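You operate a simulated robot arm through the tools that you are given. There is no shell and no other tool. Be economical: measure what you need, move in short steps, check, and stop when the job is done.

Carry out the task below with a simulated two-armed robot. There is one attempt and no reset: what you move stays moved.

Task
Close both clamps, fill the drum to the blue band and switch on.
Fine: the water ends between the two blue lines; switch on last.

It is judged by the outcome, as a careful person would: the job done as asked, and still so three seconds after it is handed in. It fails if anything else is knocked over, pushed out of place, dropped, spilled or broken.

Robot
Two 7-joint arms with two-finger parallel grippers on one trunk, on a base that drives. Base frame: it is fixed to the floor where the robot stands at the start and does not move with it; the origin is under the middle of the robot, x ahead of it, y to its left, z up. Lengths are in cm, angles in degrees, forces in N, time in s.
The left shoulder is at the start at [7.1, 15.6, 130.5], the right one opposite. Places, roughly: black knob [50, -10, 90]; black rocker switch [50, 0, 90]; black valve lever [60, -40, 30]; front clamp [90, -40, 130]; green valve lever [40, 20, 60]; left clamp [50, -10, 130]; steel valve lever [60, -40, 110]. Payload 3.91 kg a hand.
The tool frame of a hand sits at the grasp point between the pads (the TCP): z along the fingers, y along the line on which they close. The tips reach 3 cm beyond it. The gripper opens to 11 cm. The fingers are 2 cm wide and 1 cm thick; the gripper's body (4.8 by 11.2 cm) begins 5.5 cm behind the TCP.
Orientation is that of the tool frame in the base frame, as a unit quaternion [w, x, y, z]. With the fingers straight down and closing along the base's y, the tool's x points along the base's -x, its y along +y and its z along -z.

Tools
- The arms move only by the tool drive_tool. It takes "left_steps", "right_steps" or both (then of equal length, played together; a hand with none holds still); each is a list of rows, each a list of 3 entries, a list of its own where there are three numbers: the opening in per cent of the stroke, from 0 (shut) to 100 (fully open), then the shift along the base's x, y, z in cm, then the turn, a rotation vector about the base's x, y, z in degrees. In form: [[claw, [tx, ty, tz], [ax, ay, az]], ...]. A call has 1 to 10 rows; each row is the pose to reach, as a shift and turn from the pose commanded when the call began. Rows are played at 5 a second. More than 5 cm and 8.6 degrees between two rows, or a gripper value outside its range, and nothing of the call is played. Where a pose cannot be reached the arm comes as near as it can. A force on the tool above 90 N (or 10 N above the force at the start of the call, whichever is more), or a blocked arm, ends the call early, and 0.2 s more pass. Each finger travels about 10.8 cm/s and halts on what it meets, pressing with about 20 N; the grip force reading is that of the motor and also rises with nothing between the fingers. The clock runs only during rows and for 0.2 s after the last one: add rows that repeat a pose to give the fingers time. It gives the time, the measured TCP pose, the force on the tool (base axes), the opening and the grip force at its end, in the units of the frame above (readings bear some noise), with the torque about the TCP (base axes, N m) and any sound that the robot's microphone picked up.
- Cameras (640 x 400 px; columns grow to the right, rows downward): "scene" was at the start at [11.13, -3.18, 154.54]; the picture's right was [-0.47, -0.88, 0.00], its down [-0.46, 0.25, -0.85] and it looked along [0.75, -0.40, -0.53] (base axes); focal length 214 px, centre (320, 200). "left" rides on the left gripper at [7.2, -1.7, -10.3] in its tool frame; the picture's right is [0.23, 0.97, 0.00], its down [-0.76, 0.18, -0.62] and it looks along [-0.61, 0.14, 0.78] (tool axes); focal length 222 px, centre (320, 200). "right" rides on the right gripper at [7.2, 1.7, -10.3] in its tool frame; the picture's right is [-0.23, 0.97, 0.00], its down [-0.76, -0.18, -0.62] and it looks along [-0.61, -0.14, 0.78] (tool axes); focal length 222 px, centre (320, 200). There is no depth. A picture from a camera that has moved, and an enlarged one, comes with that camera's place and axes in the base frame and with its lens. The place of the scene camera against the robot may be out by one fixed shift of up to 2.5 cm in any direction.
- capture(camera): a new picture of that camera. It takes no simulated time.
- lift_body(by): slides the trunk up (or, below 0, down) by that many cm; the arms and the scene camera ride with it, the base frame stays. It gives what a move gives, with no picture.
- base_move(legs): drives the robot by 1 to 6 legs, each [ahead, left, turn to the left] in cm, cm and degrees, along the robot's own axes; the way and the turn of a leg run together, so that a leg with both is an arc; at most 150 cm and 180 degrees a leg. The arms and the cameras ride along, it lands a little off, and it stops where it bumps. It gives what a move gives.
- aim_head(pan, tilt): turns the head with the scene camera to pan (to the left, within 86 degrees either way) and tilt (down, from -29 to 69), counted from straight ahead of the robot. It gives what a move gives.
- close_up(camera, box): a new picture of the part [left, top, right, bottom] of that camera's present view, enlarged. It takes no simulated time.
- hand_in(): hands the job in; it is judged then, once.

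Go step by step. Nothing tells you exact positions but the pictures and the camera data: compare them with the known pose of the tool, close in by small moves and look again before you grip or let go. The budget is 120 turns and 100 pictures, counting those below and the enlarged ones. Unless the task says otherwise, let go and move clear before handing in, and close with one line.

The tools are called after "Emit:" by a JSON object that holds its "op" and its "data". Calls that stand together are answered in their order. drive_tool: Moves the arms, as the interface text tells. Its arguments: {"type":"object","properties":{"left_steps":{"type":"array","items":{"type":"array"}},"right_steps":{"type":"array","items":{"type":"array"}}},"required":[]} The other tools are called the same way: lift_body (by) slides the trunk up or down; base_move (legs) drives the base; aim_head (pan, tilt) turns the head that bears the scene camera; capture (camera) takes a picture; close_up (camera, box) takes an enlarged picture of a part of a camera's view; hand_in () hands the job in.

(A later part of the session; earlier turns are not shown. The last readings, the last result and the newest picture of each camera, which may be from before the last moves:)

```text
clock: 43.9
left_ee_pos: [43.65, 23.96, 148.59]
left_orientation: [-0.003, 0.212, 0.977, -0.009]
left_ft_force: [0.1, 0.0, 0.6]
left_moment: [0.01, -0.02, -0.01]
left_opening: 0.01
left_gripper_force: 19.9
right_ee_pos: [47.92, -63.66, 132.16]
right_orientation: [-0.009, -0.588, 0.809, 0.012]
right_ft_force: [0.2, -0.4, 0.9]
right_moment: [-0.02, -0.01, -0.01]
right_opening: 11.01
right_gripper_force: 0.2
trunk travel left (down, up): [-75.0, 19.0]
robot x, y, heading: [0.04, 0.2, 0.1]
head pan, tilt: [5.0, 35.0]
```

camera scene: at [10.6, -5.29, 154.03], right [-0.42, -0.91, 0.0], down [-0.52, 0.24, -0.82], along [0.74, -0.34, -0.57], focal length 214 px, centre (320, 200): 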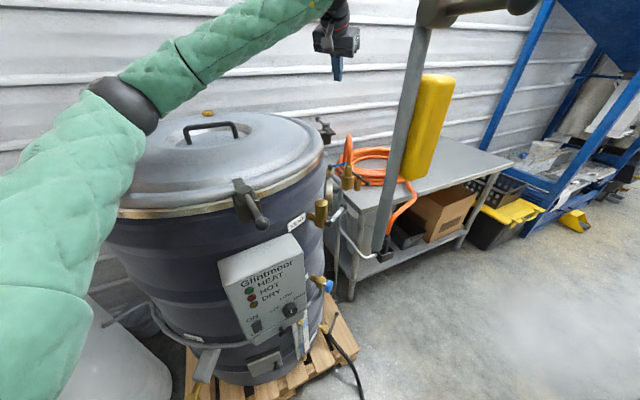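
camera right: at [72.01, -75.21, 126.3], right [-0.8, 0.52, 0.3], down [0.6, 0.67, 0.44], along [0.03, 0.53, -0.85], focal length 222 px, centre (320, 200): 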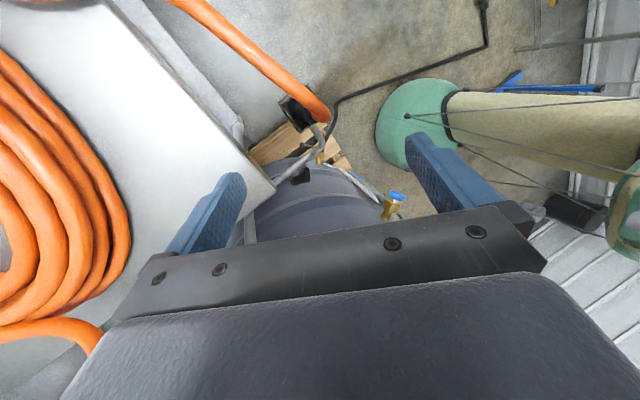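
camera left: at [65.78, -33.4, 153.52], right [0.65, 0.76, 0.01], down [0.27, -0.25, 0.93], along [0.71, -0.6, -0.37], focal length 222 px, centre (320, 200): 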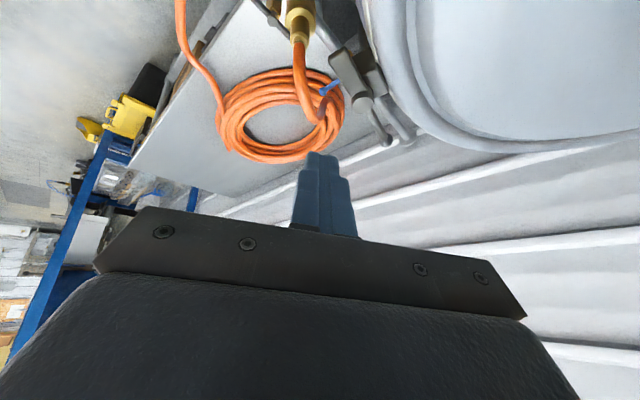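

Back at heading 0. I'll lower the trunk so the right arm works below the hanging pole, then view the gauge and the blue knob.

Emit:
{"op": "lift_body", "data": {"by": -40}}

Emit:
{"op": "aim_head", "data": {"pan": -33, "tilt": 38}}

Emit:
{"op": "capture", "data": {"camera": "scene"}}

```text
clock: 47.7
left_ee_pos: [43.66, 23.92, 108.55]
left_orientation: [-0.002, 0.212, 0.977, -0.009]
left_ft_force: [0.5, -0.1, -0.3]
left_moment: [0.01, 0.0, 0.02]
left_opening: 0.0
left_gripper_force: 19.7
right_ee_pos: [47.99, -63.66, 92.13]
right_orientation: [-0.009, -0.588, 0.809, 0.011]
right_ft_force: [-0.3, -0.8, -0.1]
right_moment: [-0.01, 0.0, 0.01]
right_opening: 10.98
right_gripper_force: 0.1
trunk travel left (down, up): [-35.0, 59.0]
robot x, y, heading: [-0.45, 0.11, 0.0]
head pan, tilt: [5.0, 35.0]
```

```text
clock: 48.8
left_ee_pos: [43.65, 24.14, 108.47]
left_orientation: [-0.003, 0.212, 0.977, -0.009]
left_ft_force: [0.2, -0.1, 0.4]
left_moment: [0.01, 0.0, -0.02]
left_opening: 0.0
left_gripper_force: 19.6
right_ee_pos: [47.94, -63.63, 92.26]
right_orientation: [-0.009, -0.588, 0.809, 0.012]
right_ft_force: [-1.0, -0.3, 0.8]
right_moment: [-0.02, -0.04, 0.02]
right_opening: 11.0
right_gripper_force: 0.1
trunk travel left (down, up): [-35.0, 59.0]
robot x, y, heading: [-0.1, 0.04, 0.2]
head pan, tilt: [-33.0, 38.0]
```

```text
25 pictures are left
camera scene: at [10.6, -3.56, 113.6], right [-0.54, -0.84, 0.0], down [-0.52, 0.33, -0.79], along [0.66, -0.43, -0.62], focal length 214 px, centre (320, 200)
```

scene: 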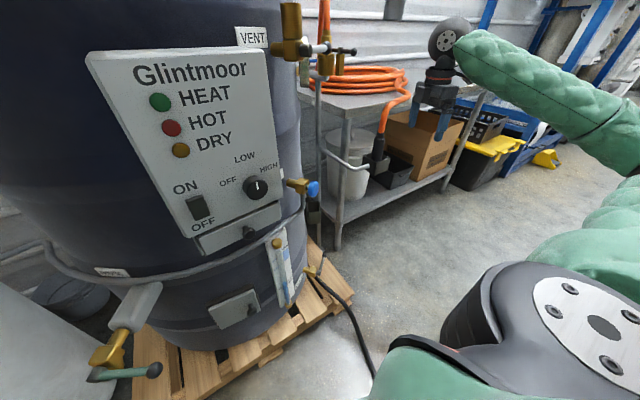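

Emit:
{"op": "close_up", "data": {"camera": "scene", "box": [215, 150, 345, 310]}}

```text
2.50 times, centred on (280, 230) of scene
camera zoom: at [10.6, -3.56, 113.6], right [-0.54, -0.84, 0.0], down [-0.52, 0.33, -0.79], along [0.66, -0.43, -0.62], focal length 536 px, centre (420, 125)
```

zoom: 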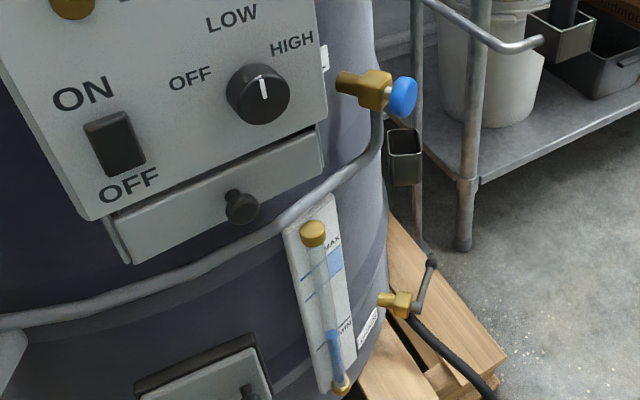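

The gauge is still low and the panel knob is at LOW. The blue knob is near [55,-30,77] with its axis pointing out toward (-0.77,-0.64). I'll rotate the right hand to point along that axis.

Emit:
{"op": "drive_tool", "data": {"right_steps": [[100, [0, 0, 0], [6.4, -4.3, -2.1]], [100, [0, 0, 0], [12.8, -8.6, -4.3]], [100, [-1, 1, -1], [19.2, -13, -6.4]], [100, [-2, 2, -2], [25.6, -17.3, -8.5]], [100, [-3, 3, -3], [32, -21.6, -10.6]], [100, [-4, 4, -4], [38.4, -25.9, -12.8]], [100, [-4, 5, -5], [44.8, -30.2, -14.9]], [100, [-4, 6, -6], [51.2, -34.6, -17]], [100, [-4, 7, -7], [57.6, -38.9, -19.2]], [100, [-4, 8, -8], [64, -43.2, -21.3]]]}}

```text
clock: 51.0
left_ee_pos: [43.46, 24.12, 108.7]
left_orientation: [-0.003, 0.212, 0.977, -0.009]
left_ft_force: [0.3, -0.8, -0.2]
left_moment: [0.03, 0.0, -0.02]
left_opening: 0.0
left_gripper_force: 20.2
right_ee_pos: [44.06, -55.53, 84.2]
right_orientation: [0.578, -0.32, 0.716, 0.222]
right_ft_force: [-0.1, 0.0, -0.4]
right_moment: [0.0, 0.0, 0.03]
right_opening: 11.01
right_gripper_force: 0.0
trunk travel left (down, up): [-35.0, 59.0]
robot x, y, heading: [0.28, 0.16, 0.1]
head pan, tilt: [-33.0, 38.0]
```

Emit:
{"op": "drive_tool", "data": {"right_steps": [[80, [-1, 3.5, -2], [5.7, -3.8, -1.9]], [75, [-1, 7, -4], [11.4, -7.7, -3.8]], [75, [-1, 11, -6], [11.4, -7.7, -3.8]], [75, [-0.5, 15, -7], [11.4, -7.7, -3.8]], [75, [1, 17, -7.2], [11.4, -7.7, -3.8]]]}}

Emit:
{"op": "capture", "data": {"camera": "right"}}

Emit:
{"op": "close_up", "data": {"camera": "scene", "box": [235, 130, 395, 290]}}

```text
clock: 52.1
left_ee_pos: [43.54, 24.0, 108.59]
left_orientation: [-0.003, 0.212, 0.977, -0.009]
left_ft_force: [0.3, -0.2, -0.1]
left_moment: [0.03, 0.02, 0.02]
left_opening: 0.0
left_gripper_force: 20.1
right_ee_pos: [45.64, -39.57, 76.38]
right_orientation: [0.661, -0.252, 0.661, 0.251]
right_ft_force: [-0.6, -0.4, -0.7]
right_moment: [-0.02, 0.01, -0.05]
right_opening: 8.26
right_gripper_force: 0.0
right hand out of reach, approached as far as the arm can: row 4, 5
trunk travel left (down, up): [-35.0, 59.0]
robot x, y, heading: [-0.1, -0.04, 0.2]
head pan, tilt: [-33.0, 38.0]
```

```text
23 pictures are left
camera right: at [36.66, -45.18, 69.05], right [-0.65, 0.73, 0.23], down [-0.35, -0.55, 0.76], along [0.68, 0.41, 0.61], focal length 222 px, centre (320, 200)
```

right: 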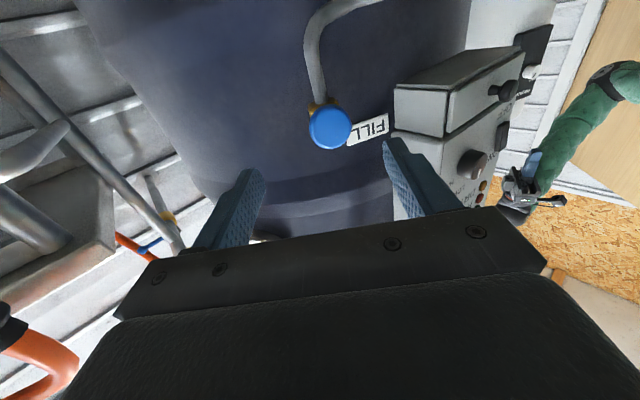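

```text
2.50 times, centred on (315, 210) of scene
camera zoom: at [10.6, -3.54, 113.59], right [-0.54, -0.84, 0.0], down [-0.52, 0.33, -0.79], along [0.66, -0.43, -0.62], focal length 536 px, centre (332, 175)
```

zoom: 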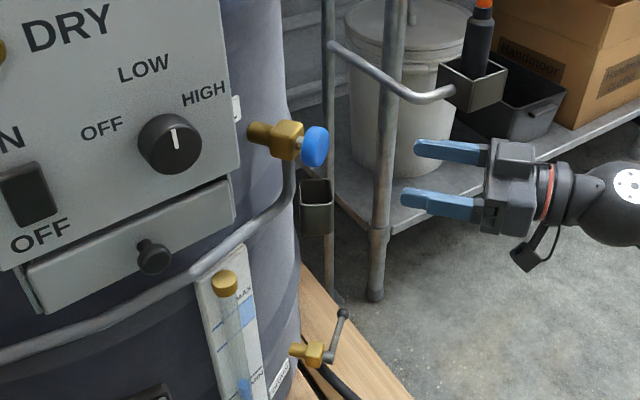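

"FILL" label confirmed beside the blue knob, and the hand is aligned with it. Advancing so the fingers straddle the knob.

Emit:
{"op": "drive_tool", "data": {"right_steps": [[75, [1, 2, 1], [0, 0, 0]], [75, [3, 4, 1.5], [0, 0, 0]], [75, [5, 5.7, 1.5], [0, 0, 0]], [75, [6.5, 7, 1.5], [0, 0, 0]], [75, [7.7, 8, 1.5], [0, 0, 0]]]}}

Emit:
{"op": "close_up", "data": {"camera": "scene", "box": [255, 140, 375, 280]}}

Emit:
{"op": "close_up", "data": {"camera": "right", "box": [200, 20, 440, 240]}}

```text
clock: 53.4
left_ee_pos: [43.65, 24.2, 108.5]
left_orientation: [-0.003, 0.213, 0.977, -0.009]
left_ft_force: [-0.4, 0.3, 0.5]
left_moment: [0.04, -0.03, -0.02]
left_opening: 0.02
left_gripper_force: 19.4
right_ee_pos: [53.38, -31.46, 77.93]
right_orientation: [0.661, -0.25, 0.661, 0.25]
right_ft_force: [-0.2, -0.4, 0.4]
right_moment: [-0.03, 0.02, 0.04]
right_opening: 8.26
right_gripper_force: 0.0
right hand out of reach, approached as far as the arm can: row 1, 2, 3, 4
trunk travel left (down, up): [-35.0, 59.0]
robot x, y, heading: [0.15, 0.04, -0.0]
head pan, tilt: [-33.0, 38.0]
```

```text
2.86 times, centred on (315, 210) of scene
camera zoom: at [10.61, -3.53, 113.59], right [-0.54, -0.84, 0.0], down [-0.52, 0.33, -0.79], along [0.66, -0.43, -0.62], focal length 613 px, centre (334, 171)
```

zoom: 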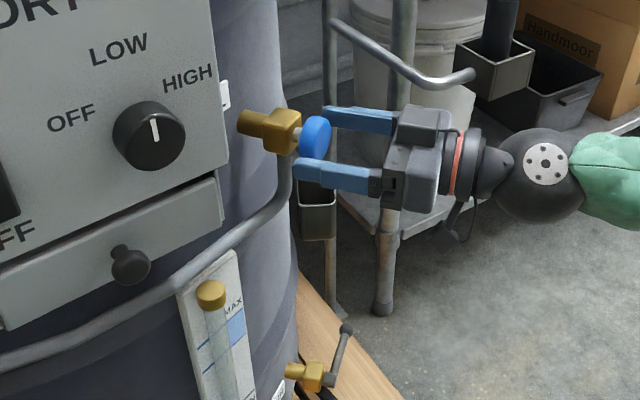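

```text
1.82 times, centred on (320, 130) of right
camera zoom: at [44.42, -37.12, 70.65], right [-0.65, 0.73, 0.23], down [-0.35, -0.55, 0.76], along [0.68, 0.41, 0.61], focal length 404 px, centre (320, 327)
```

zoom: 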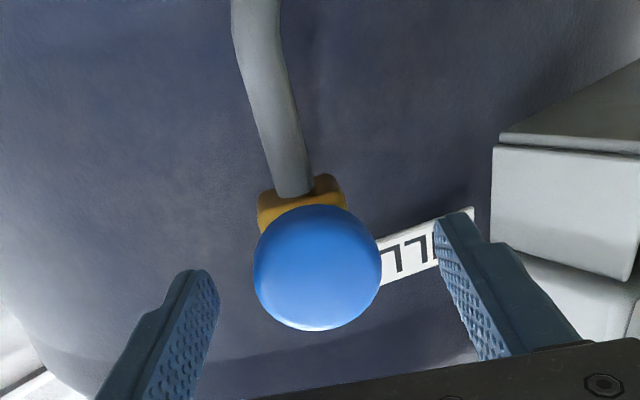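

The fingers straddle the knob, centred. Gripping, then turning counter-clockwise (opening) about 40°.

Emit:
{"op": "drive_tool", "data": {"right_steps": [[40, [0, 0, 0], [0, 0, 0]], [20, [0, 0, 0], [0, 0, 0]], [20, [0, 0, 0], [0, 0, 0]], [20, [0, 0, 0], [-6, -5, 0]], [20, [0, 0, 0], [-12, -10, 0]], [20, [0, 0, 0], [-18, -15, 0]], [20, [0, 0, 0], [-24, -20, 0]], [20, [0, 0, 0], [-30, -25, 0]]]}}

Emit:
{"op": "close_up", "data": {"camera": "scene", "box": [255, 150, 355, 310]}}

```text
clock: 55.4
left_ee_pos: [43.57, 24.01, 108.58]
left_orientation: [-0.003, 0.211, 0.977, -0.009]
left_ft_force: [0.3, 0.5, -0.4]
left_moment: [0.03, 0.0, -0.01]
left_opening: 0.02
left_gripper_force: 20.2
right_ee_pos: [53.8, -31.72, 101.74]
right_orientation: [0.814, -0.449, 0.354, -0.102]
right_ft_force: [-0.1, -0.5, 0.5]
right_moment: [0.0, 0.03, 0.04]
right_opening: 2.18
right_gripper_force: 0.0
trunk travel left (down, up): [-35.0, 59.0]
robot x, y, heading: [0.62, -0.13, 0.0]
head pan, tilt: [-33.0, 38.0]
stopped in row 8 (right hand): the arm was blocked; the commanded pose is now the measured one
```

```text
2.50 times, centred on (305, 230) of scene
camera zoom: at [10.66, -3.61, 113.58], right [-0.54, -0.84, 0.0], down [-0.52, 0.33, -0.79], along [0.66, -0.43, -0.62], focal length 536 px, centre (358, 125)
```

zoom: 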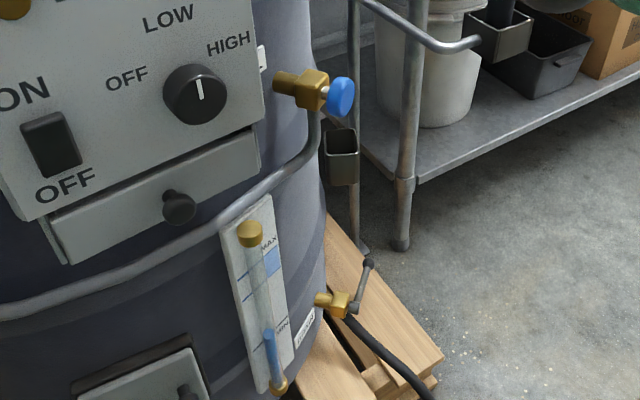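

The arm slipped off the knob and swung up to z≈102, apparently a wrist limit. I must check where it is relative to the vent valve.

Emit:
{"op": "aim_head", "data": {"pan": -35, "tilt": 15}}

Emit:
{"op": "capture", "data": {"camera": "scene"}}

```text
clock: 56.2
left_ee_pos: [43.64, 24.07, 108.54]
left_orientation: [-0.002, 0.212, 0.977, -0.009]
left_ft_force: [-0.5, 0.0, 0.0]
left_moment: [0.01, -0.03, 0.01]
left_opening: 0.0
left_gripper_force: 19.8
right_ee_pos: [53.8, -31.62, 101.81]
right_orientation: [0.813, -0.451, 0.354, -0.102]
right_ft_force: [0.2, -0.5, 0.0]
right_moment: [0.03, -0.01, 0.02]
right_opening: 2.17
right_gripper_force: 0.0
trunk travel left (down, up): [-35.0, 59.0]
robot x, y, heading: [0.17, 0.03, 0.0]
head pan, tilt: [-35.0, 15.0]
```

```text
18 pictures are left
camera scene: at [11.01, -4.21, 117.25], right [-0.57, -0.82, 0.0], down [-0.21, 0.15, -0.97], along [0.79, -0.55, -0.26], focal length 214 px, centre (320, 200)
```

scene: 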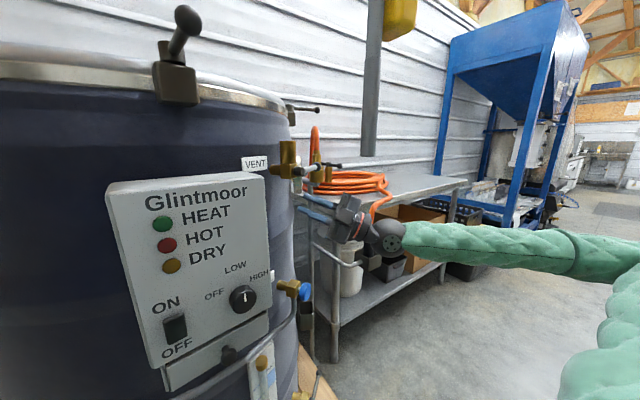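

Nothing was touched. I'll back the hand out, then reposition the base back and to the right so the arm has room to work in line with the knob.

Emit:
{"op": "drive_tool", "data": {"right_steps": [[20, [-2.5, -2.5, 0], [0, 0, 0]], [20, [-5, -5, 0], [0, 0, 0]], [20, [-7, -7.5, -1], [0, 0, 0]], [20, [-9, -10, -2], [0, 0, 0]]]}}

Emit:
{"op": "base_move", "data": {"legs": [[-15, 0, 0], [0, -14, 0]]}}

```text
clock: 57.2
left_ee_pos: [43.49, 24.18, 108.5]
left_orientation: [-0.002, 0.211, 0.977, -0.01]
left_ft_force: [0.9, 1.2, -0.5]
left_moment: [0.04, 0.0, 0.0]
left_opening: 0.01
left_gripper_force: 20.3
right_ee_pos: [45.24, -41.81, 99.85]
right_orientation: [0.814, -0.451, 0.352, -0.1]
right_ft_force: [0.5, 0.0, -0.3]
right_moment: [0.0, 0.03, -0.01]
right_opening: 2.18
right_gripper_force: 0.1
right hand out of reach, approached as far as the arm can: row 1, 2, 3, 4
trunk travel left (down, up): [-35.0, 59.0]
robot x, y, heading: [0.1, -0.01, 0.0]
head pan, tilt: [-35.0, 15.0]
```

```text
clock: 59.5
left_ee_pos: [28.65, 9.97, 108.57]
left_orientation: [-0.003, 0.212, 0.977, -0.008]
left_ft_force: [0.7, -0.5, 0.0]
left_moment: [0.02, 0.0, 0.0]
left_opening: 0.01
left_gripper_force: 20.2
right_ee_pos: [30.35, -56.02, 99.67]
right_orientation: [0.814, -0.449, 0.354, -0.102]
right_ft_force: [0.9, 0.5, -0.1]
right_moment: [0.01, -0.02, 0.04]
right_opening: 2.19
right_gripper_force: 0.0
trunk travel left (down, up): [-35.0, 59.0]
robot x, y, heading: [-14.71, -13.53, -0.1]
head pan, tilt: [-35.0, 15.0]
```

Emit:
{"op": "drive_tool", "data": {"right_steps": [[20, [0, 0, -2], [3.8, 6.6, 0.9]], [20, [0, 0, -5], [7.5, 13.3, 1.8]], [30, [1, 1, -8], [11.3, 20, 2.7]], [40, [2, 3, -11], [15.1, 26.6, 3.6]], [50, [3, 5, -14], [18.9, 33.2, 4.6]], [60, [5, 7, -17], [22.6, 39.9, 5.5]], [70, [7, 9, -19], [26.4, 46.5, 6.4]], [75, [9, 11, -21], [30.2, 53.2, 7.3]], [75, [12, 14, -21.9], [30.2, 53.2, 7.3]], [75, [14.2, 17, -21.9], [30.2, 53.2, 7.3]]]}}

```text
clock: 61.7
left_ee_pos: [28.65, 10.2, 108.52]
left_orientation: [-0.003, 0.212, 0.977, -0.01]
left_ft_force: [0.0, -0.5, 0.0]
left_moment: [-0.03, 0.02, 0.01]
left_opening: 0.01
left_gripper_force: 20.4
right_ee_pos: [44.49, -38.84, 77.6]
right_orientation: [0.662, -0.248, 0.662, 0.25]
right_ft_force: [0.2, -0.5, -0.1]
right_moment: [-0.02, -0.02, 0.0]
right_opening: 8.26
right_gripper_force: 0.0
right hand out of reach, approached as far as the arm can: row 1, 2, 3, 4, 5, 6, 7
trunk travel left (down, up): [-35.0, 59.0]
robot x, y, heading: [-14.81, -13.75, -0.0]
head pan, tilt: [-35.0, 15.0]
```

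In position off the knob. Testing wrist roll in free air, clockwise first (to wind up for an opening stroke).

Emit:
{"op": "drive_tool", "data": {"right_steps": [[75, [0, 0, 0], [6.1, 5.1, 0]], [75, [0, 0, 0], [12.3, 10.3, 0]], [75, [0, 0, 0], [18.4, 15.4, 0]], [75, [0, 0, 0], [24.5, 20.6, 0]], [75, [0, 0, 0], [30.6, 25.7, 0]], [75, [0, 0, 0], [36.8, 30.9, 0]], [75, [0, 0, 0], [42.9, 36, 0]], [75, [0, 0, 0], [49, 41.1, 0]], [75, [0, 0, 0], [55.2, 46.3, 0]], [75, [0, 0, 0], [61.3, 51.4, 0]]]}}

```text
clock: 63.9
left_ee_pos: [28.68, 10.19, 108.57]
left_orientation: [-0.002, 0.212, 0.977, -0.009]
left_ft_force: [0.1, 0.1, -1.3]
left_moment: [0.03, 0.03, -0.02]
left_opening: 0.01
left_gripper_force: 20.2
right_ee_pos: [44.28, -38.79, 77.77]
right_orientation: [0.356, 0.24, 0.656, 0.621]
right_ft_force: [0.3, -0.6, -0.2]
right_moment: [-0.03, 0.02, -0.03]
right_opening: 8.26
right_gripper_force: 0.0
trunk travel left (down, up): [-35.0, 59.0]
robot x, y, heading: [-14.56, -13.69, 0.1]
head pan, tilt: [-35.0, 15.0]
```

Clockwise roll works freely. Now advancing onto the knob with the fingers above and below it.

Emit:
{"op": "drive_tool", "data": {"right_steps": [[75, [3.5, 2.9, 0], [0, 0, 0]], [75, [6.5, 5.3, 0], [0, 0, 0]], [75, [8.9, 7.25, 0.1], [0, 0, 0]]]}}

Emit:
{"op": "aim_head", "data": {"pan": -20, "tilt": 35}}

Emit:
{"op": "capture", "data": {"camera": "scene"}}

```text
clock: 64.7
left_ee_pos: [28.67, 10.2, 108.59]
left_orientation: [-0.003, 0.212, 0.977, -0.009]
left_ft_force: [0.1, -0.1, -0.4]
left_moment: [-0.01, 0.05, -0.01]
left_opening: 0.0
left_gripper_force: 20.0
right_ee_pos: [53.28, -31.77, 78.1]
right_orientation: [0.357, 0.239, 0.657, 0.62]
right_ft_force: [0.2, 0.6, 0.3]
right_moment: [0.01, 0.02, 0.05]
right_opening: 8.26
right_gripper_force: 0.1
trunk travel left (down, up): [-35.0, 59.0]
robot x, y, heading: [-14.62, -13.88, -0.2]
head pan, tilt: [-35.0, 15.0]
```

```text
clock: 65.5
left_ee_pos: [28.64, 10.24, 108.64]
left_orientation: [-0.001, 0.213, 0.977, -0.009]
left_ft_force: [0.8, 0.7, 0.2]
left_moment: [0.0, 0.01, -0.01]
left_opening: 0.0
left_gripper_force: 20.2
right_ee_pos: [53.23, -31.67, 77.94]
right_orientation: [0.357, 0.239, 0.657, 0.62]
right_ft_force: [0.5, 0.3, 0.1]
right_moment: [0.0, -0.03, 0.01]
right_opening: 8.27
right_gripper_force: 0.0
trunk travel left (down, up): [-35.0, 59.0]
robot x, y, heading: [-14.63, -14.04, -0.1]
head pan, tilt: [-20.0, 35.0]
```

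```text
17 pictures are left
camera scene: at [-3.31, -15.78, 114.06], right [-0.34, -0.94, 0.0], down [-0.54, 0.2, -0.82], along [0.77, -0.28, -0.57], focal length 214 px, centre (320, 200)
```

scene: 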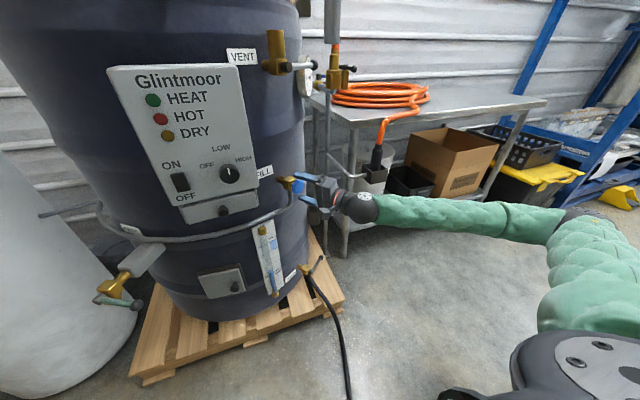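

Good view of gauge and hand. Gripping and turning counter-clockwise 40°.

Emit:
{"op": "drive_tool", "data": {"right_steps": [[40, [0, 0, 0], [0, 0, 0]], [20, [0, 0, 0], [0, 0, 0]], [20, [0, 0, 0], [0, 0, 0]], [20, [0, 0, 0], [-6.1, -5.1, 0]], [20, [0, 0, 0], [-12.3, -10.3, 0]], [20, [0, 0, 0], [-18.4, -15.4, 0]], [20, [0, 0, 0], [-24.5, -20.6, 0]], [20, [0, 0, 0], [-30.6, -25.7, 0]]]}}

Emit:
{"op": "close_up", "data": {"camera": "scene", "box": [245, 160, 365, 310]}}

```text
clock: 67.3
left_ee_pos: [28.57, 10.25, 108.56]
left_orientation: [-0.002, 0.213, 0.977, -0.01]
left_ft_force: [0.3, -1.2, -0.1]
left_moment: [0.03, 0.0, 0.05]
left_opening: 0.01
left_gripper_force: 19.7
right_ee_pos: [53.29, -31.72, 78.11]
right_orientation: [0.543, -0.006, 0.701, 0.462]
right_ft_force: [-1.1, 0.1, 8.8]
right_moment: [0.32, 0.75, -0.1]
right_opening: 4.5
right_gripper_force: 44.9
trunk travel left (down, up): [-35.0, 59.0]
robot x, y, heading: [-15.0, -13.44, 0.1]
head pan, tilt: [-20.0, 35.0]
```

```text
2.67 times, centred on (305, 235) of scene
camera zoom: at [-3.36, -15.76, 114.06], right [-0.34, -0.94, 0.0], down [-0.54, 0.2, -0.82], along [0.77, -0.28, -0.57], focal length 572 px, centre (360, 107)
```

zoom: 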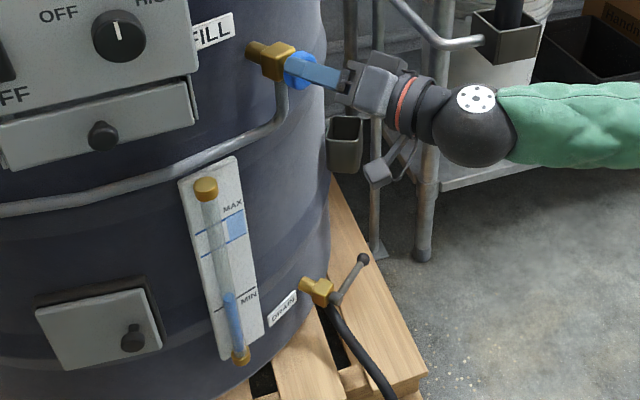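

Emit:
{"op": "drive_tool", "data": {"right_steps": [[20, [0, 0, 0], [0, 0, 0]], [20, [0, 0, 0], [0, 0, 0]], [20, [0, 0, 0], [0, 0, 0]], [20, [0, 0, 0], [0, 0, 0]], [20, [0, 0, 0], [0, 0, 0]]]}}

Emit:
{"op": "close_up", "data": {"camera": "scene", "box": [245, 160, 365, 310]}}

```text
clock: 68.5
left_ee_pos: [28.54, 10.3, 108.57]
left_orientation: [-0.002, 0.212, 0.977, -0.01]
left_ft_force: [0.6, -0.8, 0.3]
left_moment: [-0.03, 0.03, -0.01]
left_opening: 0.0
left_gripper_force: 20.4
right_ee_pos: [53.31, -31.69, 78.04]
right_orientation: [0.542, -0.005, 0.701, 0.463]
right_ft_force: [0.4, -2.1, 16.2]
right_moment: [-0.13, -0.08, -0.49]
right_opening: 4.48
right_gripper_force: 44.9
trunk travel left (down, up): [-35.0, 59.0]
robot x, y, heading: [-14.67, -13.59, 0.0]
head pan, tilt: [-20.0, 35.0]
```

```text
2.67 times, centred on (305, 235) of scene
camera zoom: at [-3.39, -15.76, 114.07], right [-0.34, -0.94, 0.0], down [-0.54, 0.2, -0.82], along [0.77, -0.28, -0.57], focal length 572 px, centre (360, 107)
```

zoom: 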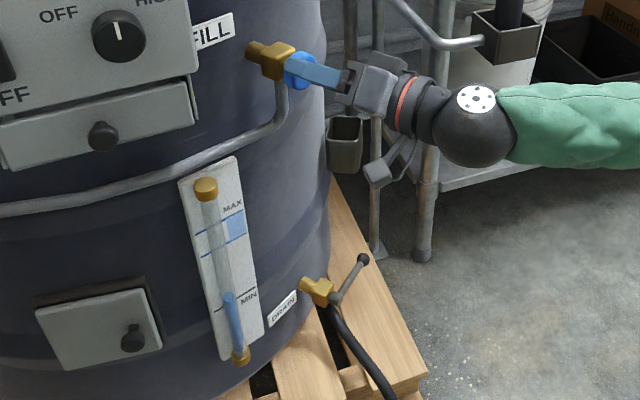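

The level has not changed. Turning another 40°.

Emit:
{"op": "drive_tool", "data": {"right_steps": [[20, [0, 0, 0], [-6.1, -5.1, 0]], [20, [0, 0, 0], [-12.3, -10.3, 0]], [20, [0, 0, 0], [-18.4, -15.4, 0]], [20, [0, 0, 0], [-24.5, -20.6, 0]], [20, [0, 0, 0], [-30.6, -25.7, 0]], [20, [0, 0, 0], [-30.6, -25.7, 0]], [20, [0, 0, 0], [-30.6, -25.7, 0]], [20, [0, 0, 0], [-30.6, -25.7, 0]]]}}

Emit:
{"op": "close_up", "data": {"camera": "scene", "box": [245, 160, 365, 310]}}

```text
clock: 70.3
left_ee_pos: [28.63, 10.14, 108.62]
left_orientation: [-0.002, 0.212, 0.977, -0.01]
left_ft_force: [0.2, -0.7, -0.7]
left_moment: [-0.01, -0.01, -0.02]
left_opening: 0.0
left_gripper_force: 20.4
right_ee_pos: [53.35, -31.62, 77.89]
right_orientation: [0.662, -0.248, 0.662, 0.25]
right_ft_force: [-5.6, 3.8, -1.9]
right_moment: [-0.23, -0.35, -0.43]
right_opening: 4.59
right_gripper_force: 45.4
trunk travel left (down, up): [-35.0, 59.0]
robot x, y, heading: [-14.82, -14.29, -0.1]
head pan, tilt: [-20.0, 35.0]
```

```text
2.67 times, centred on (305, 235) of scene
camera zoom: at [-3.33, -15.75, 114.05], right [-0.34, -0.94, 0.0], down [-0.54, 0.2, -0.82], along [0.77, -0.28, -0.57], focal length 572 px, centre (360, 107)
```

zoom: 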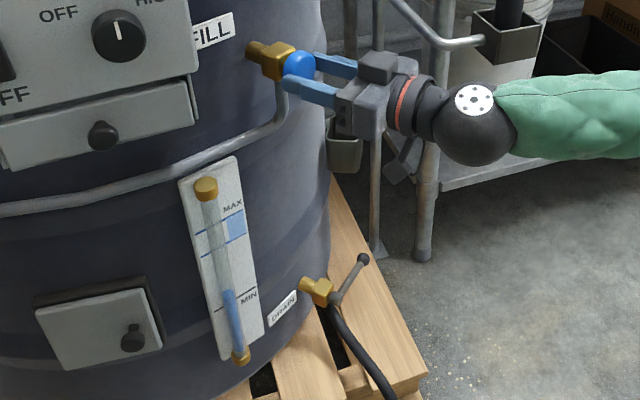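

Emit:
{"op": "drive_tool", "data": {"right_steps": [[20, [0, 0, 0], [0, 0, 0]], [20, [0, 0, 0], [0, 0, 0]], [20, [0, 0, 0], [0, 0, 0]], [20, [0, 0, 0], [0, 0, 0]], [20, [0, 0, 0], [0, 0, 0]], [20, [0, 0, 0], [0, 0, 0]], [20, [0, 0, 0], [0, 0, 0]], [20, [0, 0, 0], [0, 0, 0]], [20, [0, 0, 0], [0, 0, 0]], [20, [0, 0, 0], [0, 0, 0]]]}}

Emit:
{"op": "drive_tool", "data": {"right_steps": [[20, [0, 0, 0], [0, 0, 0]], [20, [0, 0, 0], [0, 0, 0]], [20, [0, 0, 0], [0, 0, 0]], [20, [0, 0, 0], [0, 0, 0]], [20, [0, 0, 0], [0, 0, 0]], [20, [0, 0, 0], [0, 0, 0]], [20, [0, 0, 0], [0, 0, 0]], [20, [0, 0, 0], [0, 0, 0]], [20, [0, 0, 0], [0, 0, 0]], [20, [0, 0, 0], [0, 0, 0]]]}}

Emit:
{"op": "close_up", "data": {"camera": "scene", "box": [245, 215, 305, 305]}}

```text
clock: 72.5
left_ee_pos: [28.64, 10.15, 108.52]
left_orientation: [-0.001, 0.212, 0.977, -0.009]
left_ft_force: [-0.7, 0.4, 0.2]
left_moment: [0.03, -0.02, 0.0]
left_opening: 0.0
left_gripper_force: 19.9
right_ee_pos: [53.39, -31.58, 77.85]
right_orientation: [0.662, -0.249, 0.662, 0.25]
right_ft_force: [-5.9, 3.6, -3.4]
right_moment: [-0.04, 0.06, -0.38]
right_opening: 4.58
right_gripper_force: 44.9
trunk travel left (down, up): [-35.0, 59.0]
robot x, y, heading: [-15.22, -13.59, 0.1]
head pan, tilt: [-20.0, 35.0]
```

```text
clock: 74.7
left_ee_pos: [28.71, 10.14, 108.54]
left_orientation: [-0.002, 0.211, 0.977, -0.009]
left_ft_force: [0.0, 0.2, 0.5]
left_moment: [0.01, -0.03, -0.04]
left_opening: 0.01
left_gripper_force: 19.9
right_ee_pos: [53.29, -31.61, 77.91]
right_orientation: [0.661, -0.249, 0.661, 0.251]
right_ft_force: [-5.2, 3.8, -2.3]
right_moment: [-0.05, 0.11, -0.37]
right_opening: 4.58
right_gripper_force: 45.7
trunk travel left (down, up): [-35.0, 59.0]
robot x, y, heading: [-14.61, -13.9, 0.3]
head pan, tilt: [-20.0, 35.0]
```

```text
4.44 times, centred on (275, 260) of scene
camera zoom: at [-3.32, -15.75, 114.05], right [-0.34, -0.94, 0.0], down [-0.54, 0.2, -0.82], along [0.77, -0.28, -0.57], focal length 953 px, centre (520, -67)
```

zoom: 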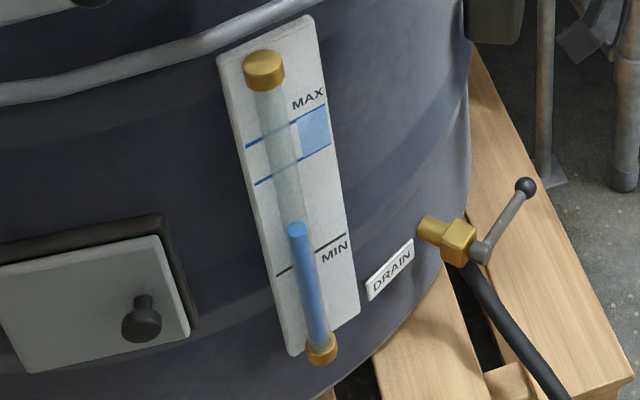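

The water is rising (about 9 px in 4.4 s in this zoom, with roughly 80 px to the band middle). I'll wait about 13 s and re-measure.

Emit:
{"op": "drive_tool", "data": {"right_steps": [[20, [0, 0, 0], [0, 0, 0]], [20, [0, 0, 0], [0, 0, 0]], [20, [0, 0, 0], [0, 0, 0]], [20, [0, 0, 0], [0, 0, 0]], [20, [0, 0, 0], [0, 0, 0]], [20, [0, 0, 0], [0, 0, 0]], [20, [0, 0, 0], [0, 0, 0]], [20, [0, 0, 0], [0, 0, 0]], [20, [0, 0, 0], [0, 0, 0]], [20, [0, 0, 0], [0, 0, 0]]]}}

Emit:
{"op": "drive_tool", "data": {"right_steps": [[20, [0, 0, 0], [0, 0, 0]], [20, [0, 0, 0], [0, 0, 0]], [20, [0, 0, 0], [0, 0, 0]], [20, [0, 0, 0], [0, 0, 0]], [20, [0, 0, 0], [0, 0, 0]], [20, [0, 0, 0], [0, 0, 0]], [20, [0, 0, 0], [0, 0, 0]], [20, [0, 0, 0], [0, 0, 0]], [20, [0, 0, 0], [0, 0, 0]], [20, [0, 0, 0], [0, 0, 0]]]}}

Emit:
{"op": "drive_tool", "data": {"right_steps": [[20, [0, 0, 0], [0, 0, 0]], [20, [0, 0, 0], [0, 0, 0]], [20, [0, 0, 0], [0, 0, 0]], [20, [0, 0, 0], [0, 0, 0]], [20, [0, 0, 0], [0, 0, 0]], [20, [0, 0, 0], [0, 0, 0]], [20, [0, 0, 0], [0, 0, 0]], [20, [0, 0, 0], [0, 0, 0]], [20, [0, 0, 0], [0, 0, 0]], [20, [0, 0, 0], [0, 0, 0]]]}}

Emit:
{"op": "drive_tool", "data": {"right_steps": [[20, [0, 0, 0], [0, 0, 0]], [20, [0, 0, 0], [0, 0, 0]], [20, [0, 0, 0], [0, 0, 0]], [20, [0, 0, 0], [0, 0, 0]], [20, [0, 0, 0], [0, 0, 0]], [20, [0, 0, 0], [0, 0, 0]], [20, [0, 0, 0], [0, 0, 0]], [20, [0, 0, 0], [0, 0, 0]], [20, [0, 0, 0], [0, 0, 0]], [20, [0, 0, 0], [0, 0, 0]]]}}

Emit:
{"op": "close_up", "data": {"camera": "scene", "box": [245, 215, 305, 305]}}

```text
clock: 76.9
left_ee_pos: [28.62, 10.14, 108.64]
left_orientation: [-0.003, 0.212, 0.977, -0.009]
left_ft_force: [-0.3, -0.4, 0.2]
left_moment: [-0.01, 0.0, 0.02]
left_opening: 0.02
left_gripper_force: 20.0
right_ee_pos: [53.32, -31.73, 77.97]
right_orientation: [0.662, -0.248, 0.662, 0.25]
right_ft_force: [-6.8, 3.6, -1.8]
right_moment: [-0.05, 0.07, -0.32]
right_opening: 4.58
right_gripper_force: 44.8
trunk travel left (down, up): [-35.0, 59.0]
robot x, y, heading: [-14.54, -14.2, 0.1]
head pan, tilt: [-20.0, 35.0]
```

```text
clock: 79.1
left_ee_pos: [28.68, 10.27, 108.62]
left_orientation: [-0.002, 0.212, 0.977, -0.009]
left_ft_force: [0.3, -0.1, 0.2]
left_moment: [0.01, 0.0, -0.02]
left_opening: 0.0
left_gripper_force: 19.6
right_ee_pos: [53.44, -31.61, 78.0]
right_orientation: [0.662, -0.249, 0.662, 0.25]
right_ft_force: [-4.7, 3.1, -2.2]
right_moment: [-0.01, 0.05, -0.39]
right_opening: 4.59
right_gripper_force: 44.9
trunk travel left (down, up): [-35.0, 59.0]
robot x, y, heading: [-15.05, -13.74, 0.2]
head pan, tilt: [-20.0, 35.0]
```

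```text
clock: 81.3
left_ee_pos: [28.62, 10.21, 108.51]
left_orientation: [-0.002, 0.212, 0.977, -0.009]
left_ft_force: [-0.2, 0.6, -0.3]
left_moment: [0.01, -0.01, -0.01]
left_opening: 0.0
left_gripper_force: 20.4
right_ee_pos: [53.46, -31.62, 77.87]
right_orientation: [0.662, -0.249, 0.661, 0.251]
right_ft_force: [-5.2, 3.1, -2.9]
right_moment: [-0.03, 0.04, -0.38]
right_opening: 4.58
right_gripper_force: 45.0
trunk travel left (down, up): [-35.0, 59.0]
robot x, y, heading: [-14.79, -14.41, 0.1]
head pan, tilt: [-20.0, 35.0]
```

```text
clock: 83.5
left_ee_pos: [28.64, 10.11, 108.57]
left_orientation: [-0.002, 0.213, 0.977, -0.01]
left_ft_force: [-0.4, 0.6, 0.0]
left_moment: [0.03, -0.01, 0.01]
left_opening: 0.01
left_gripper_force: 19.7
right_ee_pos: [53.35, -31.67, 77.86]
right_orientation: [0.661, -0.249, 0.661, 0.251]
right_ft_force: [-5.6, 2.7, -0.6]
right_moment: [0.0, -0.01, -0.4]
right_opening: 4.59
right_gripper_force: 45.1
trunk travel left (down, up): [-35.0, 59.0]
robot x, y, heading: [-15.28, -13.87, 0.1]
head pan, tilt: [-20.0, 35.0]
```

```text
4.44 times, centred on (275, 260) of scene
camera zoom: at [-3.33, -15.76, 114.05], right [-0.34, -0.94, 0.0], down [-0.54, 0.2, -0.82], along [0.77, -0.28, -0.57], focal length 953 px, centre (520, -67)
```

zoom: 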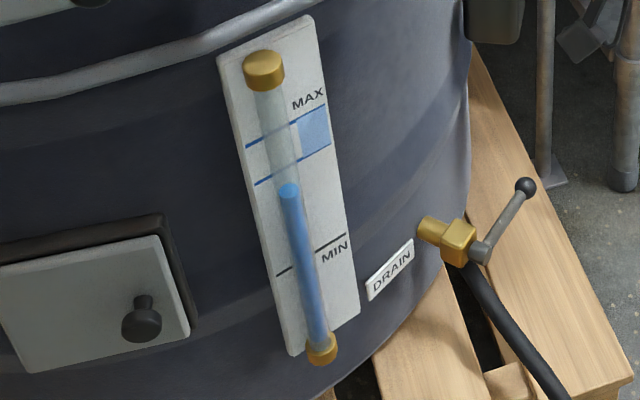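

Level rises ~4.5 px/s and is at row 190; allowing for the tube standing in front of the scale I want about row 165. Waiting 4.4 s more, then turning the knob back clockwise 80°.

Emit:
{"op": "drive_tool", "data": {"right_steps": [[20, [0, 0, 0], [0, 0, 0]], [20, [0, 0, 0], [0, 0, 0]], [20, [0, 0, 0], [0, 0, 0]], [20, [0, 0, 0], [0, 0, 0]], [20, [0, 0, 0], [0, 0, 0]], [20, [0, 0, 0], [0, 0, 0]], [20, [0, 0, 0], [0, 0, 0]], [20, [0, 0, 0], [0, 0, 0]], [20, [0, 0, 0], [0, 0, 0]], [20, [0, 0, 0], [0, 0, 0]]]}}

Emit:
{"op": "drive_tool", "data": {"right_steps": [[20, [0, 0, 0], [0, 0, 0]], [20, [0, 0, 0], [0, 0, 0]], [20, [0, 0, 0], [0, 0, 0]], [20, [0, 0, 0], [0, 0, 0]], [20, [0, 0, 0], [0, 0, 0]], [20, [0, 0, 0], [0, 0, 0]], [20, [0, 0, 0], [0, 0, 0]], [20, [0, 0, 0], [0, 0, 0]], [20, [0, 0, 0], [0, 0, 0]]]}}

Emit:
{"op": "drive_tool", "data": {"right_steps": [[20, [0, 0, 0], [6.1, 5.1, 0]], [20, [0, 0, 0], [12.3, 10.3, 0]], [20, [0, 0, 0], [18.4, 15.4, 0]], [20, [0, 0, 0], [24.5, 20.6, 0]], [20, [0, 0, 0], [30.6, 25.7, 0]], [20, [0, 0, 0], [36.8, 30.9, 0]], [20, [0, 0, 0], [42.9, 36, 0]], [20, [0, 0, 0], [49, 41.1, 0]], [20, [0, 0, 0], [55.2, 46.3, 0]], [20, [0, 0, 0], [61.3, 51.4, 0]]]}}

Emit:
{"op": "close_up", "data": {"camera": "scene", "box": [245, 215, 305, 305]}}

```text
clock: 85.7
left_ee_pos: [28.68, 10.14, 108.45]
left_orientation: [-0.002, 0.212, 0.977, -0.01]
left_ft_force: [-0.3, 0.4, -0.2]
left_moment: [0.02, 0.0, 0.0]
left_opening: 0.01
left_gripper_force: 19.8
right_ee_pos: [53.32, -31.61, 78.01]
right_orientation: [0.662, -0.249, 0.662, 0.25]
right_ft_force: [-4.8, 2.0, -0.4]
right_moment: [0.01, -0.01, -0.42]
right_opening: 4.61
right_gripper_force: 45.1
trunk travel left (down, up): [-35.0, 59.0]
robot x, y, heading: [-14.82, -14.05, 0.2]
head pan, tilt: [-20.0, 35.0]
```

```text
clock: 87.7
left_ee_pos: [28.61, 10.28, 108.59]
left_orientation: [-0.001, 0.212, 0.977, -0.01]
left_ft_force: [0.3, -0.2, 0.4]
left_moment: [-0.04, 0.01, 0.0]
left_opening: 0.0
left_gripper_force: 19.4
right_ee_pos: [53.3, -31.55, 77.85]
right_orientation: [0.661, -0.249, 0.661, 0.251]
right_ft_force: [-6.0, 2.9, -1.0]
right_moment: [0.01, 0.05, -0.36]
right_opening: 4.61
right_gripper_force: 44.9
trunk travel left (down, up): [-35.0, 59.0]
robot x, y, heading: [-14.81, -14.35, 0.2]
head pan, tilt: [-20.0, 35.0]
```

```text
clock: 89.9
left_ee_pos: [28.56, 10.24, 108.73]
left_orientation: [-0.002, 0.212, 0.977, -0.011]
left_ft_force: [0.6, 0.0, -0.2]
left_moment: [-0.02, 0.03, 0.05]
left_opening: 0.01
left_gripper_force: 19.8
right_ee_pos: [53.28, -31.59, 77.89]
right_orientation: [0.355, 0.24, 0.656, 0.621]
right_ft_force: [-5.4, 1.9, 6.0]
right_moment: [-0.6, -0.35, -0.09]
right_opening: 4.46
right_gripper_force: 45.4
trunk travel left (down, up): [-35.0, 59.0]
robot x, y, heading: [-14.67, -14.05, 0.2]
head pan, tilt: [-20.0, 35.0]
```

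```text
4.44 times, centred on (275, 260) of scene
camera zoom: at [-3.37, -15.75, 114.07], right [-0.34, -0.94, 0.0], down [-0.54, 0.2, -0.82], along [0.77, -0.28, -0.57], focal length 953 px, centre (520, -67)
```

zoom: 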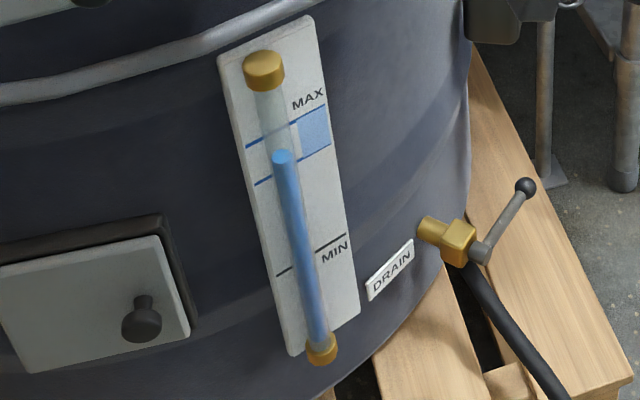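

Top is at row 157, apparently inside the band. Turning further clockwise a little to be sure the valve is shut.

Emit:
{"op": "drive_tool", "data": {"right_steps": [[20, [0, 0, 0], [6.1, 5.1, 0]], [20, [0, 0, 0], [12.3, 10.3, 0]], [20, [0, 0, 0], [18.4, 15.4, 0]], [20, [0, 0, 0], [18.4, 15.4, 0]]]}}

Emit:
{"op": "close_up", "data": {"camera": "scene", "box": [245, 215, 305, 305]}}

```text
clock: 90.9
left_ee_pos: [28.55, 10.14, 108.53]
left_orientation: [-0.002, 0.213, 0.977, -0.009]
left_ft_force: [-0.1, 0.4, -0.7]
left_moment: [0.03, -0.02, -0.02]
left_opening: 0.0
left_gripper_force: 20.2
right_ee_pos: [53.39, -31.64, 77.97]
right_orientation: [0.222, 0.374, 0.59, 0.68]
right_ft_force: [-3.8, -0.9, 8.3]
right_moment: [0.42, -0.32, -0.06]
right_opening: 4.45
right_gripper_force: 45.2
trunk travel left (down, up): [-35.0, 59.0]
robot x, y, heading: [-14.76, -14.05, 0.0]
head pan, tilt: [-20.0, 35.0]
```

```text
4.44 times, centred on (275, 260) of scene
camera zoom: at [-3.38, -15.77, 114.06], right [-0.34, -0.94, 0.0], down [-0.54, 0.2, -0.82], along [0.77, -0.28, -0.57], focal length 953 px, centre (520, -67)
```

zoom: 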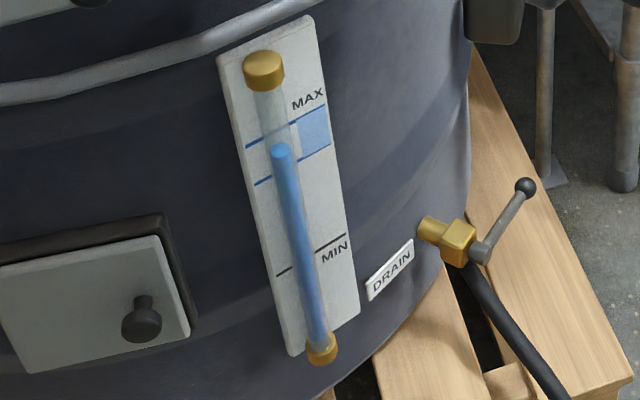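

The level still crept to row 150. Turning further clockwise at once and re-checking.

Emit:
{"op": "drive_tool", "data": {"right_steps": [[20, [0, 0, 0], [6.1, 5.1, 0]], [20, [0, 0, 0], [12.3, 10.3, 0]], [20, [0, 0, 0], [18.4, 15.4, 0]]]}}

Emit:
{"op": "close_up", "data": {"camera": "scene", "box": [245, 215, 305, 305]}}

```text
clock: 91.7
left_ee_pos: [28.73, 10.28, 108.52]
left_orientation: [-0.003, 0.212, 0.977, -0.009]
left_ft_force: [0.2, 0.0, 0.4]
left_moment: [0.0, 0.01, 0.03]
left_opening: 0.02
left_gripper_force: 20.2
right_ee_pos: [53.43, -31.57, 77.88]
right_orientation: [0.079, 0.492, 0.499, 0.709]
right_ft_force: [-1.5, -3.3, 2.6]
right_moment: [-0.29, -1.07, -0.06]
right_opening: 4.48
right_gripper_force: 44.6
trunk travel left (down, up): [-35.0, 59.0]
robot x, y, heading: [-14.42, -13.87, 0.2]
head pan, tilt: [-20.0, 35.0]
```

```text
4.44 times, centred on (275, 260) of scene
camera zoom: at [-3.34, -15.78, 114.04], right [-0.34, -0.94, 0.0], down [-0.54, 0.2, -0.82], along [0.77, -0.28, -0.57], focal length 953 px, centre (520, -67)
```

zoom: 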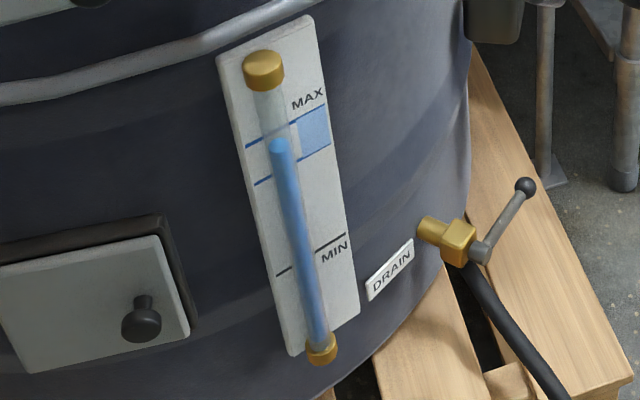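

Emit:
{"op": "drive_tool", "data": {"right_steps": [[0, [0, 0, 0], [6.1, 5.1, 0]], [0, [0, 0, 0], [12.3, 10.3, 0]]]}}

Emit:
{"op": "close_up", "data": {"camera": "scene", "box": [245, 215, 305, 305]}}

```text
clock: 92.3
left_ee_pos: [28.66, 10.32, 108.61]
left_orientation: [-0.002, 0.212, 0.977, -0.009]
left_ft_force: [0.0, -0.1, -0.1]
left_moment: [0.0, 0.0, -0.01]
left_opening: 0.03
left_gripper_force: 19.0
right_ee_pos: [53.27, -31.64, 77.86]
right_orientation: [-0.02, 0.559, 0.426, 0.711]
right_ft_force: [-1.6, -2.2, -1.1]
right_moment: [-0.68, -1.16, -0.28]
right_opening: 4.45
right_gripper_force: 45.0
trunk travel left (down, up): [-35.0, 59.0]
robot x, y, heading: [-14.99, -13.54, 0.1]
head pan, tilt: [-20.0, 35.0]
```

```text
4.44 times, centred on (275, 260) of scene
camera zoom: at [-3.33, -15.77, 114.05], right [-0.34, -0.94, 0.0], down [-0.54, 0.2, -0.82], along [0.77, -0.28, -0.57], focal length 953 px, centre (520, -67)
```

zoom: 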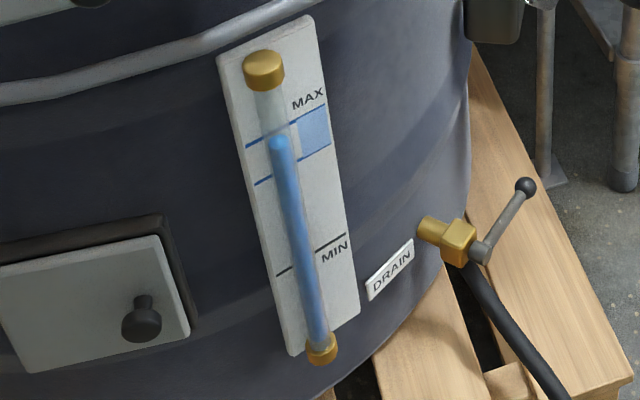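

Emit:
{"op": "drive_tool", "data": {"right_steps": [[0, [0, 0, 0], [6.1, 5.1, 0]], [0, [0, 0, 0], [6.1, 5.1, 0]], [0, [0, 0, 0], [6.1, 5.1, 0]]]}}

Emit:
{"op": "close_up", "data": {"camera": "scene", "box": [245, 215, 305, 305]}}

```text
clock: 93.1
left_ee_pos: [28.66, 10.2, 108.43]
left_orientation: [-0.003, 0.213, 0.977, -0.01]
left_ft_force: [0.5, -0.7, 0.4]
left_moment: [0.02, -0.02, -0.01]
left_opening: 0.01
left_gripper_force: 19.7
right_ee_pos: [53.28, -31.67, 77.74]
right_orientation: [-0.069, 0.588, 0.386, 0.707]
right_ft_force: [-5.1, 3.4, -6.7]
right_moment: [0.26, 0.26, -0.32]
right_opening: 4.49
right_gripper_force: 45.1
trunk travel left (down, up): [-35.0, 59.0]
robot x, y, heading: [-15.13, -13.86, 0.2]
head pan, tilt: [-20.0, 35.0]
```

```text
4.44 times, centred on (275, 260) of scene
camera zoom: at [-3.3, -15.76, 114.05], right [-0.34, -0.94, 0.0], down [-0.54, 0.2, -0.82], along [0.77, -0.28, -0.57], focal length 953 px, centre (520, -67)
```

zoom: 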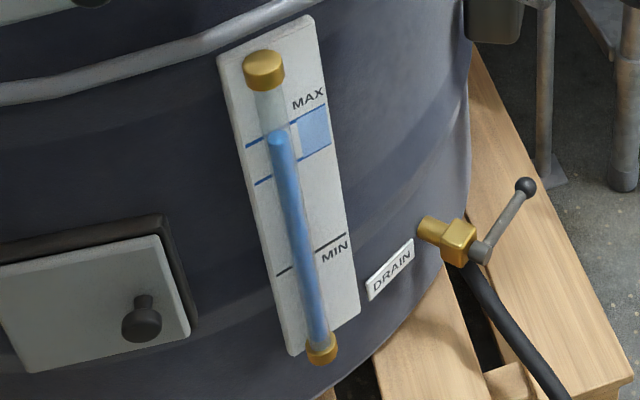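

The level keeps rising at about the same rate, so the knob may be slipping in the grip. I'll release, wind back, regrip a bit deeper and turn clockwise again.

Emit:
{"op": "drive_tool", "data": {"right_steps": [[55, [0, 0, 0], [0, 0, 0]], [55, [0.4, 0.3, 0], [-6.1, -5.1, 0]], [55, [0.4, 0.3, 0], [-12.3, -10.3, 0]], [55, [0.4, 0.3, 0], [-18.4, -15.4, 0]], [55, [0.4, 0.3, 0], [-24.5, -20.6, 0]], [55, [0.4, 0.3, 0], [-30.6, -25.7, 0]], [55, [0.4, 0.3, 0], [-36.8, -30.9, 0]], [55, [0.4, 0.3, 0], [-42.9, -36, 0]], [0, [0.4, 0.3, 0], [-49, -41.1, 0]], [0, [0.4, 0.3, 0], [-49, -41.1, 0]]]}}

Emit:
{"op": "drive_tool", "data": {"right_steps": [[0, [0, 0, 0], [6.1, 5.1, 0]], [0, [0, 0, 0], [12.3, 10.3, 0]], [0, [0, 0, 0], [18.4, 15.4, 0]], [0, [0, 0, 0], [24.5, 20.6, 0]], [0, [0, 0, 0], [30.6, 25.7, 0]], [0, [0, 0, 0], [36.8, 30.9, 0]], [0, [0, 0, 0], [42.9, 36, 0]], [0, [0, 0, 0], [49, 41.1, 0]]]}}

Emit:
{"op": "close_up", "data": {"camera": "scene", "box": [245, 160, 365, 310]}}

```text
clock: 95.3
left_ee_pos: [28.66, 10.19, 108.7]
left_orientation: [-0.003, 0.212, 0.977, -0.01]
left_ft_force: [0.1, 1.0, 0.3]
left_moment: [-0.02, -0.03, 0.01]
left_opening: 0.0
left_gripper_force: 20.3
right_ee_pos: [53.83, -31.3, 77.95]
right_orientation: [0.314, 0.285, 0.637, 0.644]
right_ft_force: [2.9, -2.8, 7.1]
right_moment: [0.05, 0.77, 0.07]
right_opening: 4.38
right_gripper_force: 45.1
trunk travel left (down, up): [-35.0, 59.0]
robot x, y, heading: [-15.16, -14.33, 0.0]
head pan, tilt: [-20.0, 35.0]
```

```text
clock: 97.1
left_ee_pos: [28.62, 10.28, 108.51]
left_orientation: [-0.002, 0.212, 0.977, -0.01]
left_ft_force: [0.9, 0.6, -0.8]
left_moment: [0.0, 0.0, -0.04]
left_opening: 0.0
left_gripper_force: 20.0
right_ee_pos: [53.78, -31.23, 77.86]
right_orientation: [-0.069, 0.589, 0.386, 0.707]
right_ft_force: [-6.6, 8.5, -11.2]
right_moment: [-0.55, -0.88, -0.28]
right_opening: 4.56
right_gripper_force: 45.2
trunk travel left (down, up): [-35.0, 59.0]
robot x, y, heading: [-14.87, -13.96, 0.3]
head pan, tilt: [-20.0, 35.0]
```

```text
2.67 times, centred on (305, 235) of scene
camera zoom: at [-3.29, -15.74, 114.04], right [-0.34, -0.94, 0.0], down [-0.54, 0.2, -0.82], along [0.77, -0.28, -0.57], focal length 572 px, centre (360, 107)
```

zoom: 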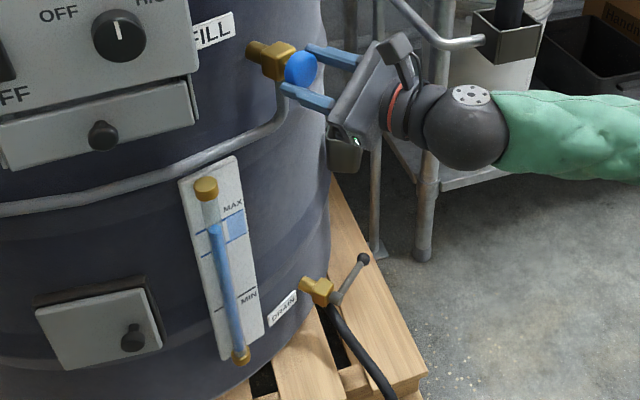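

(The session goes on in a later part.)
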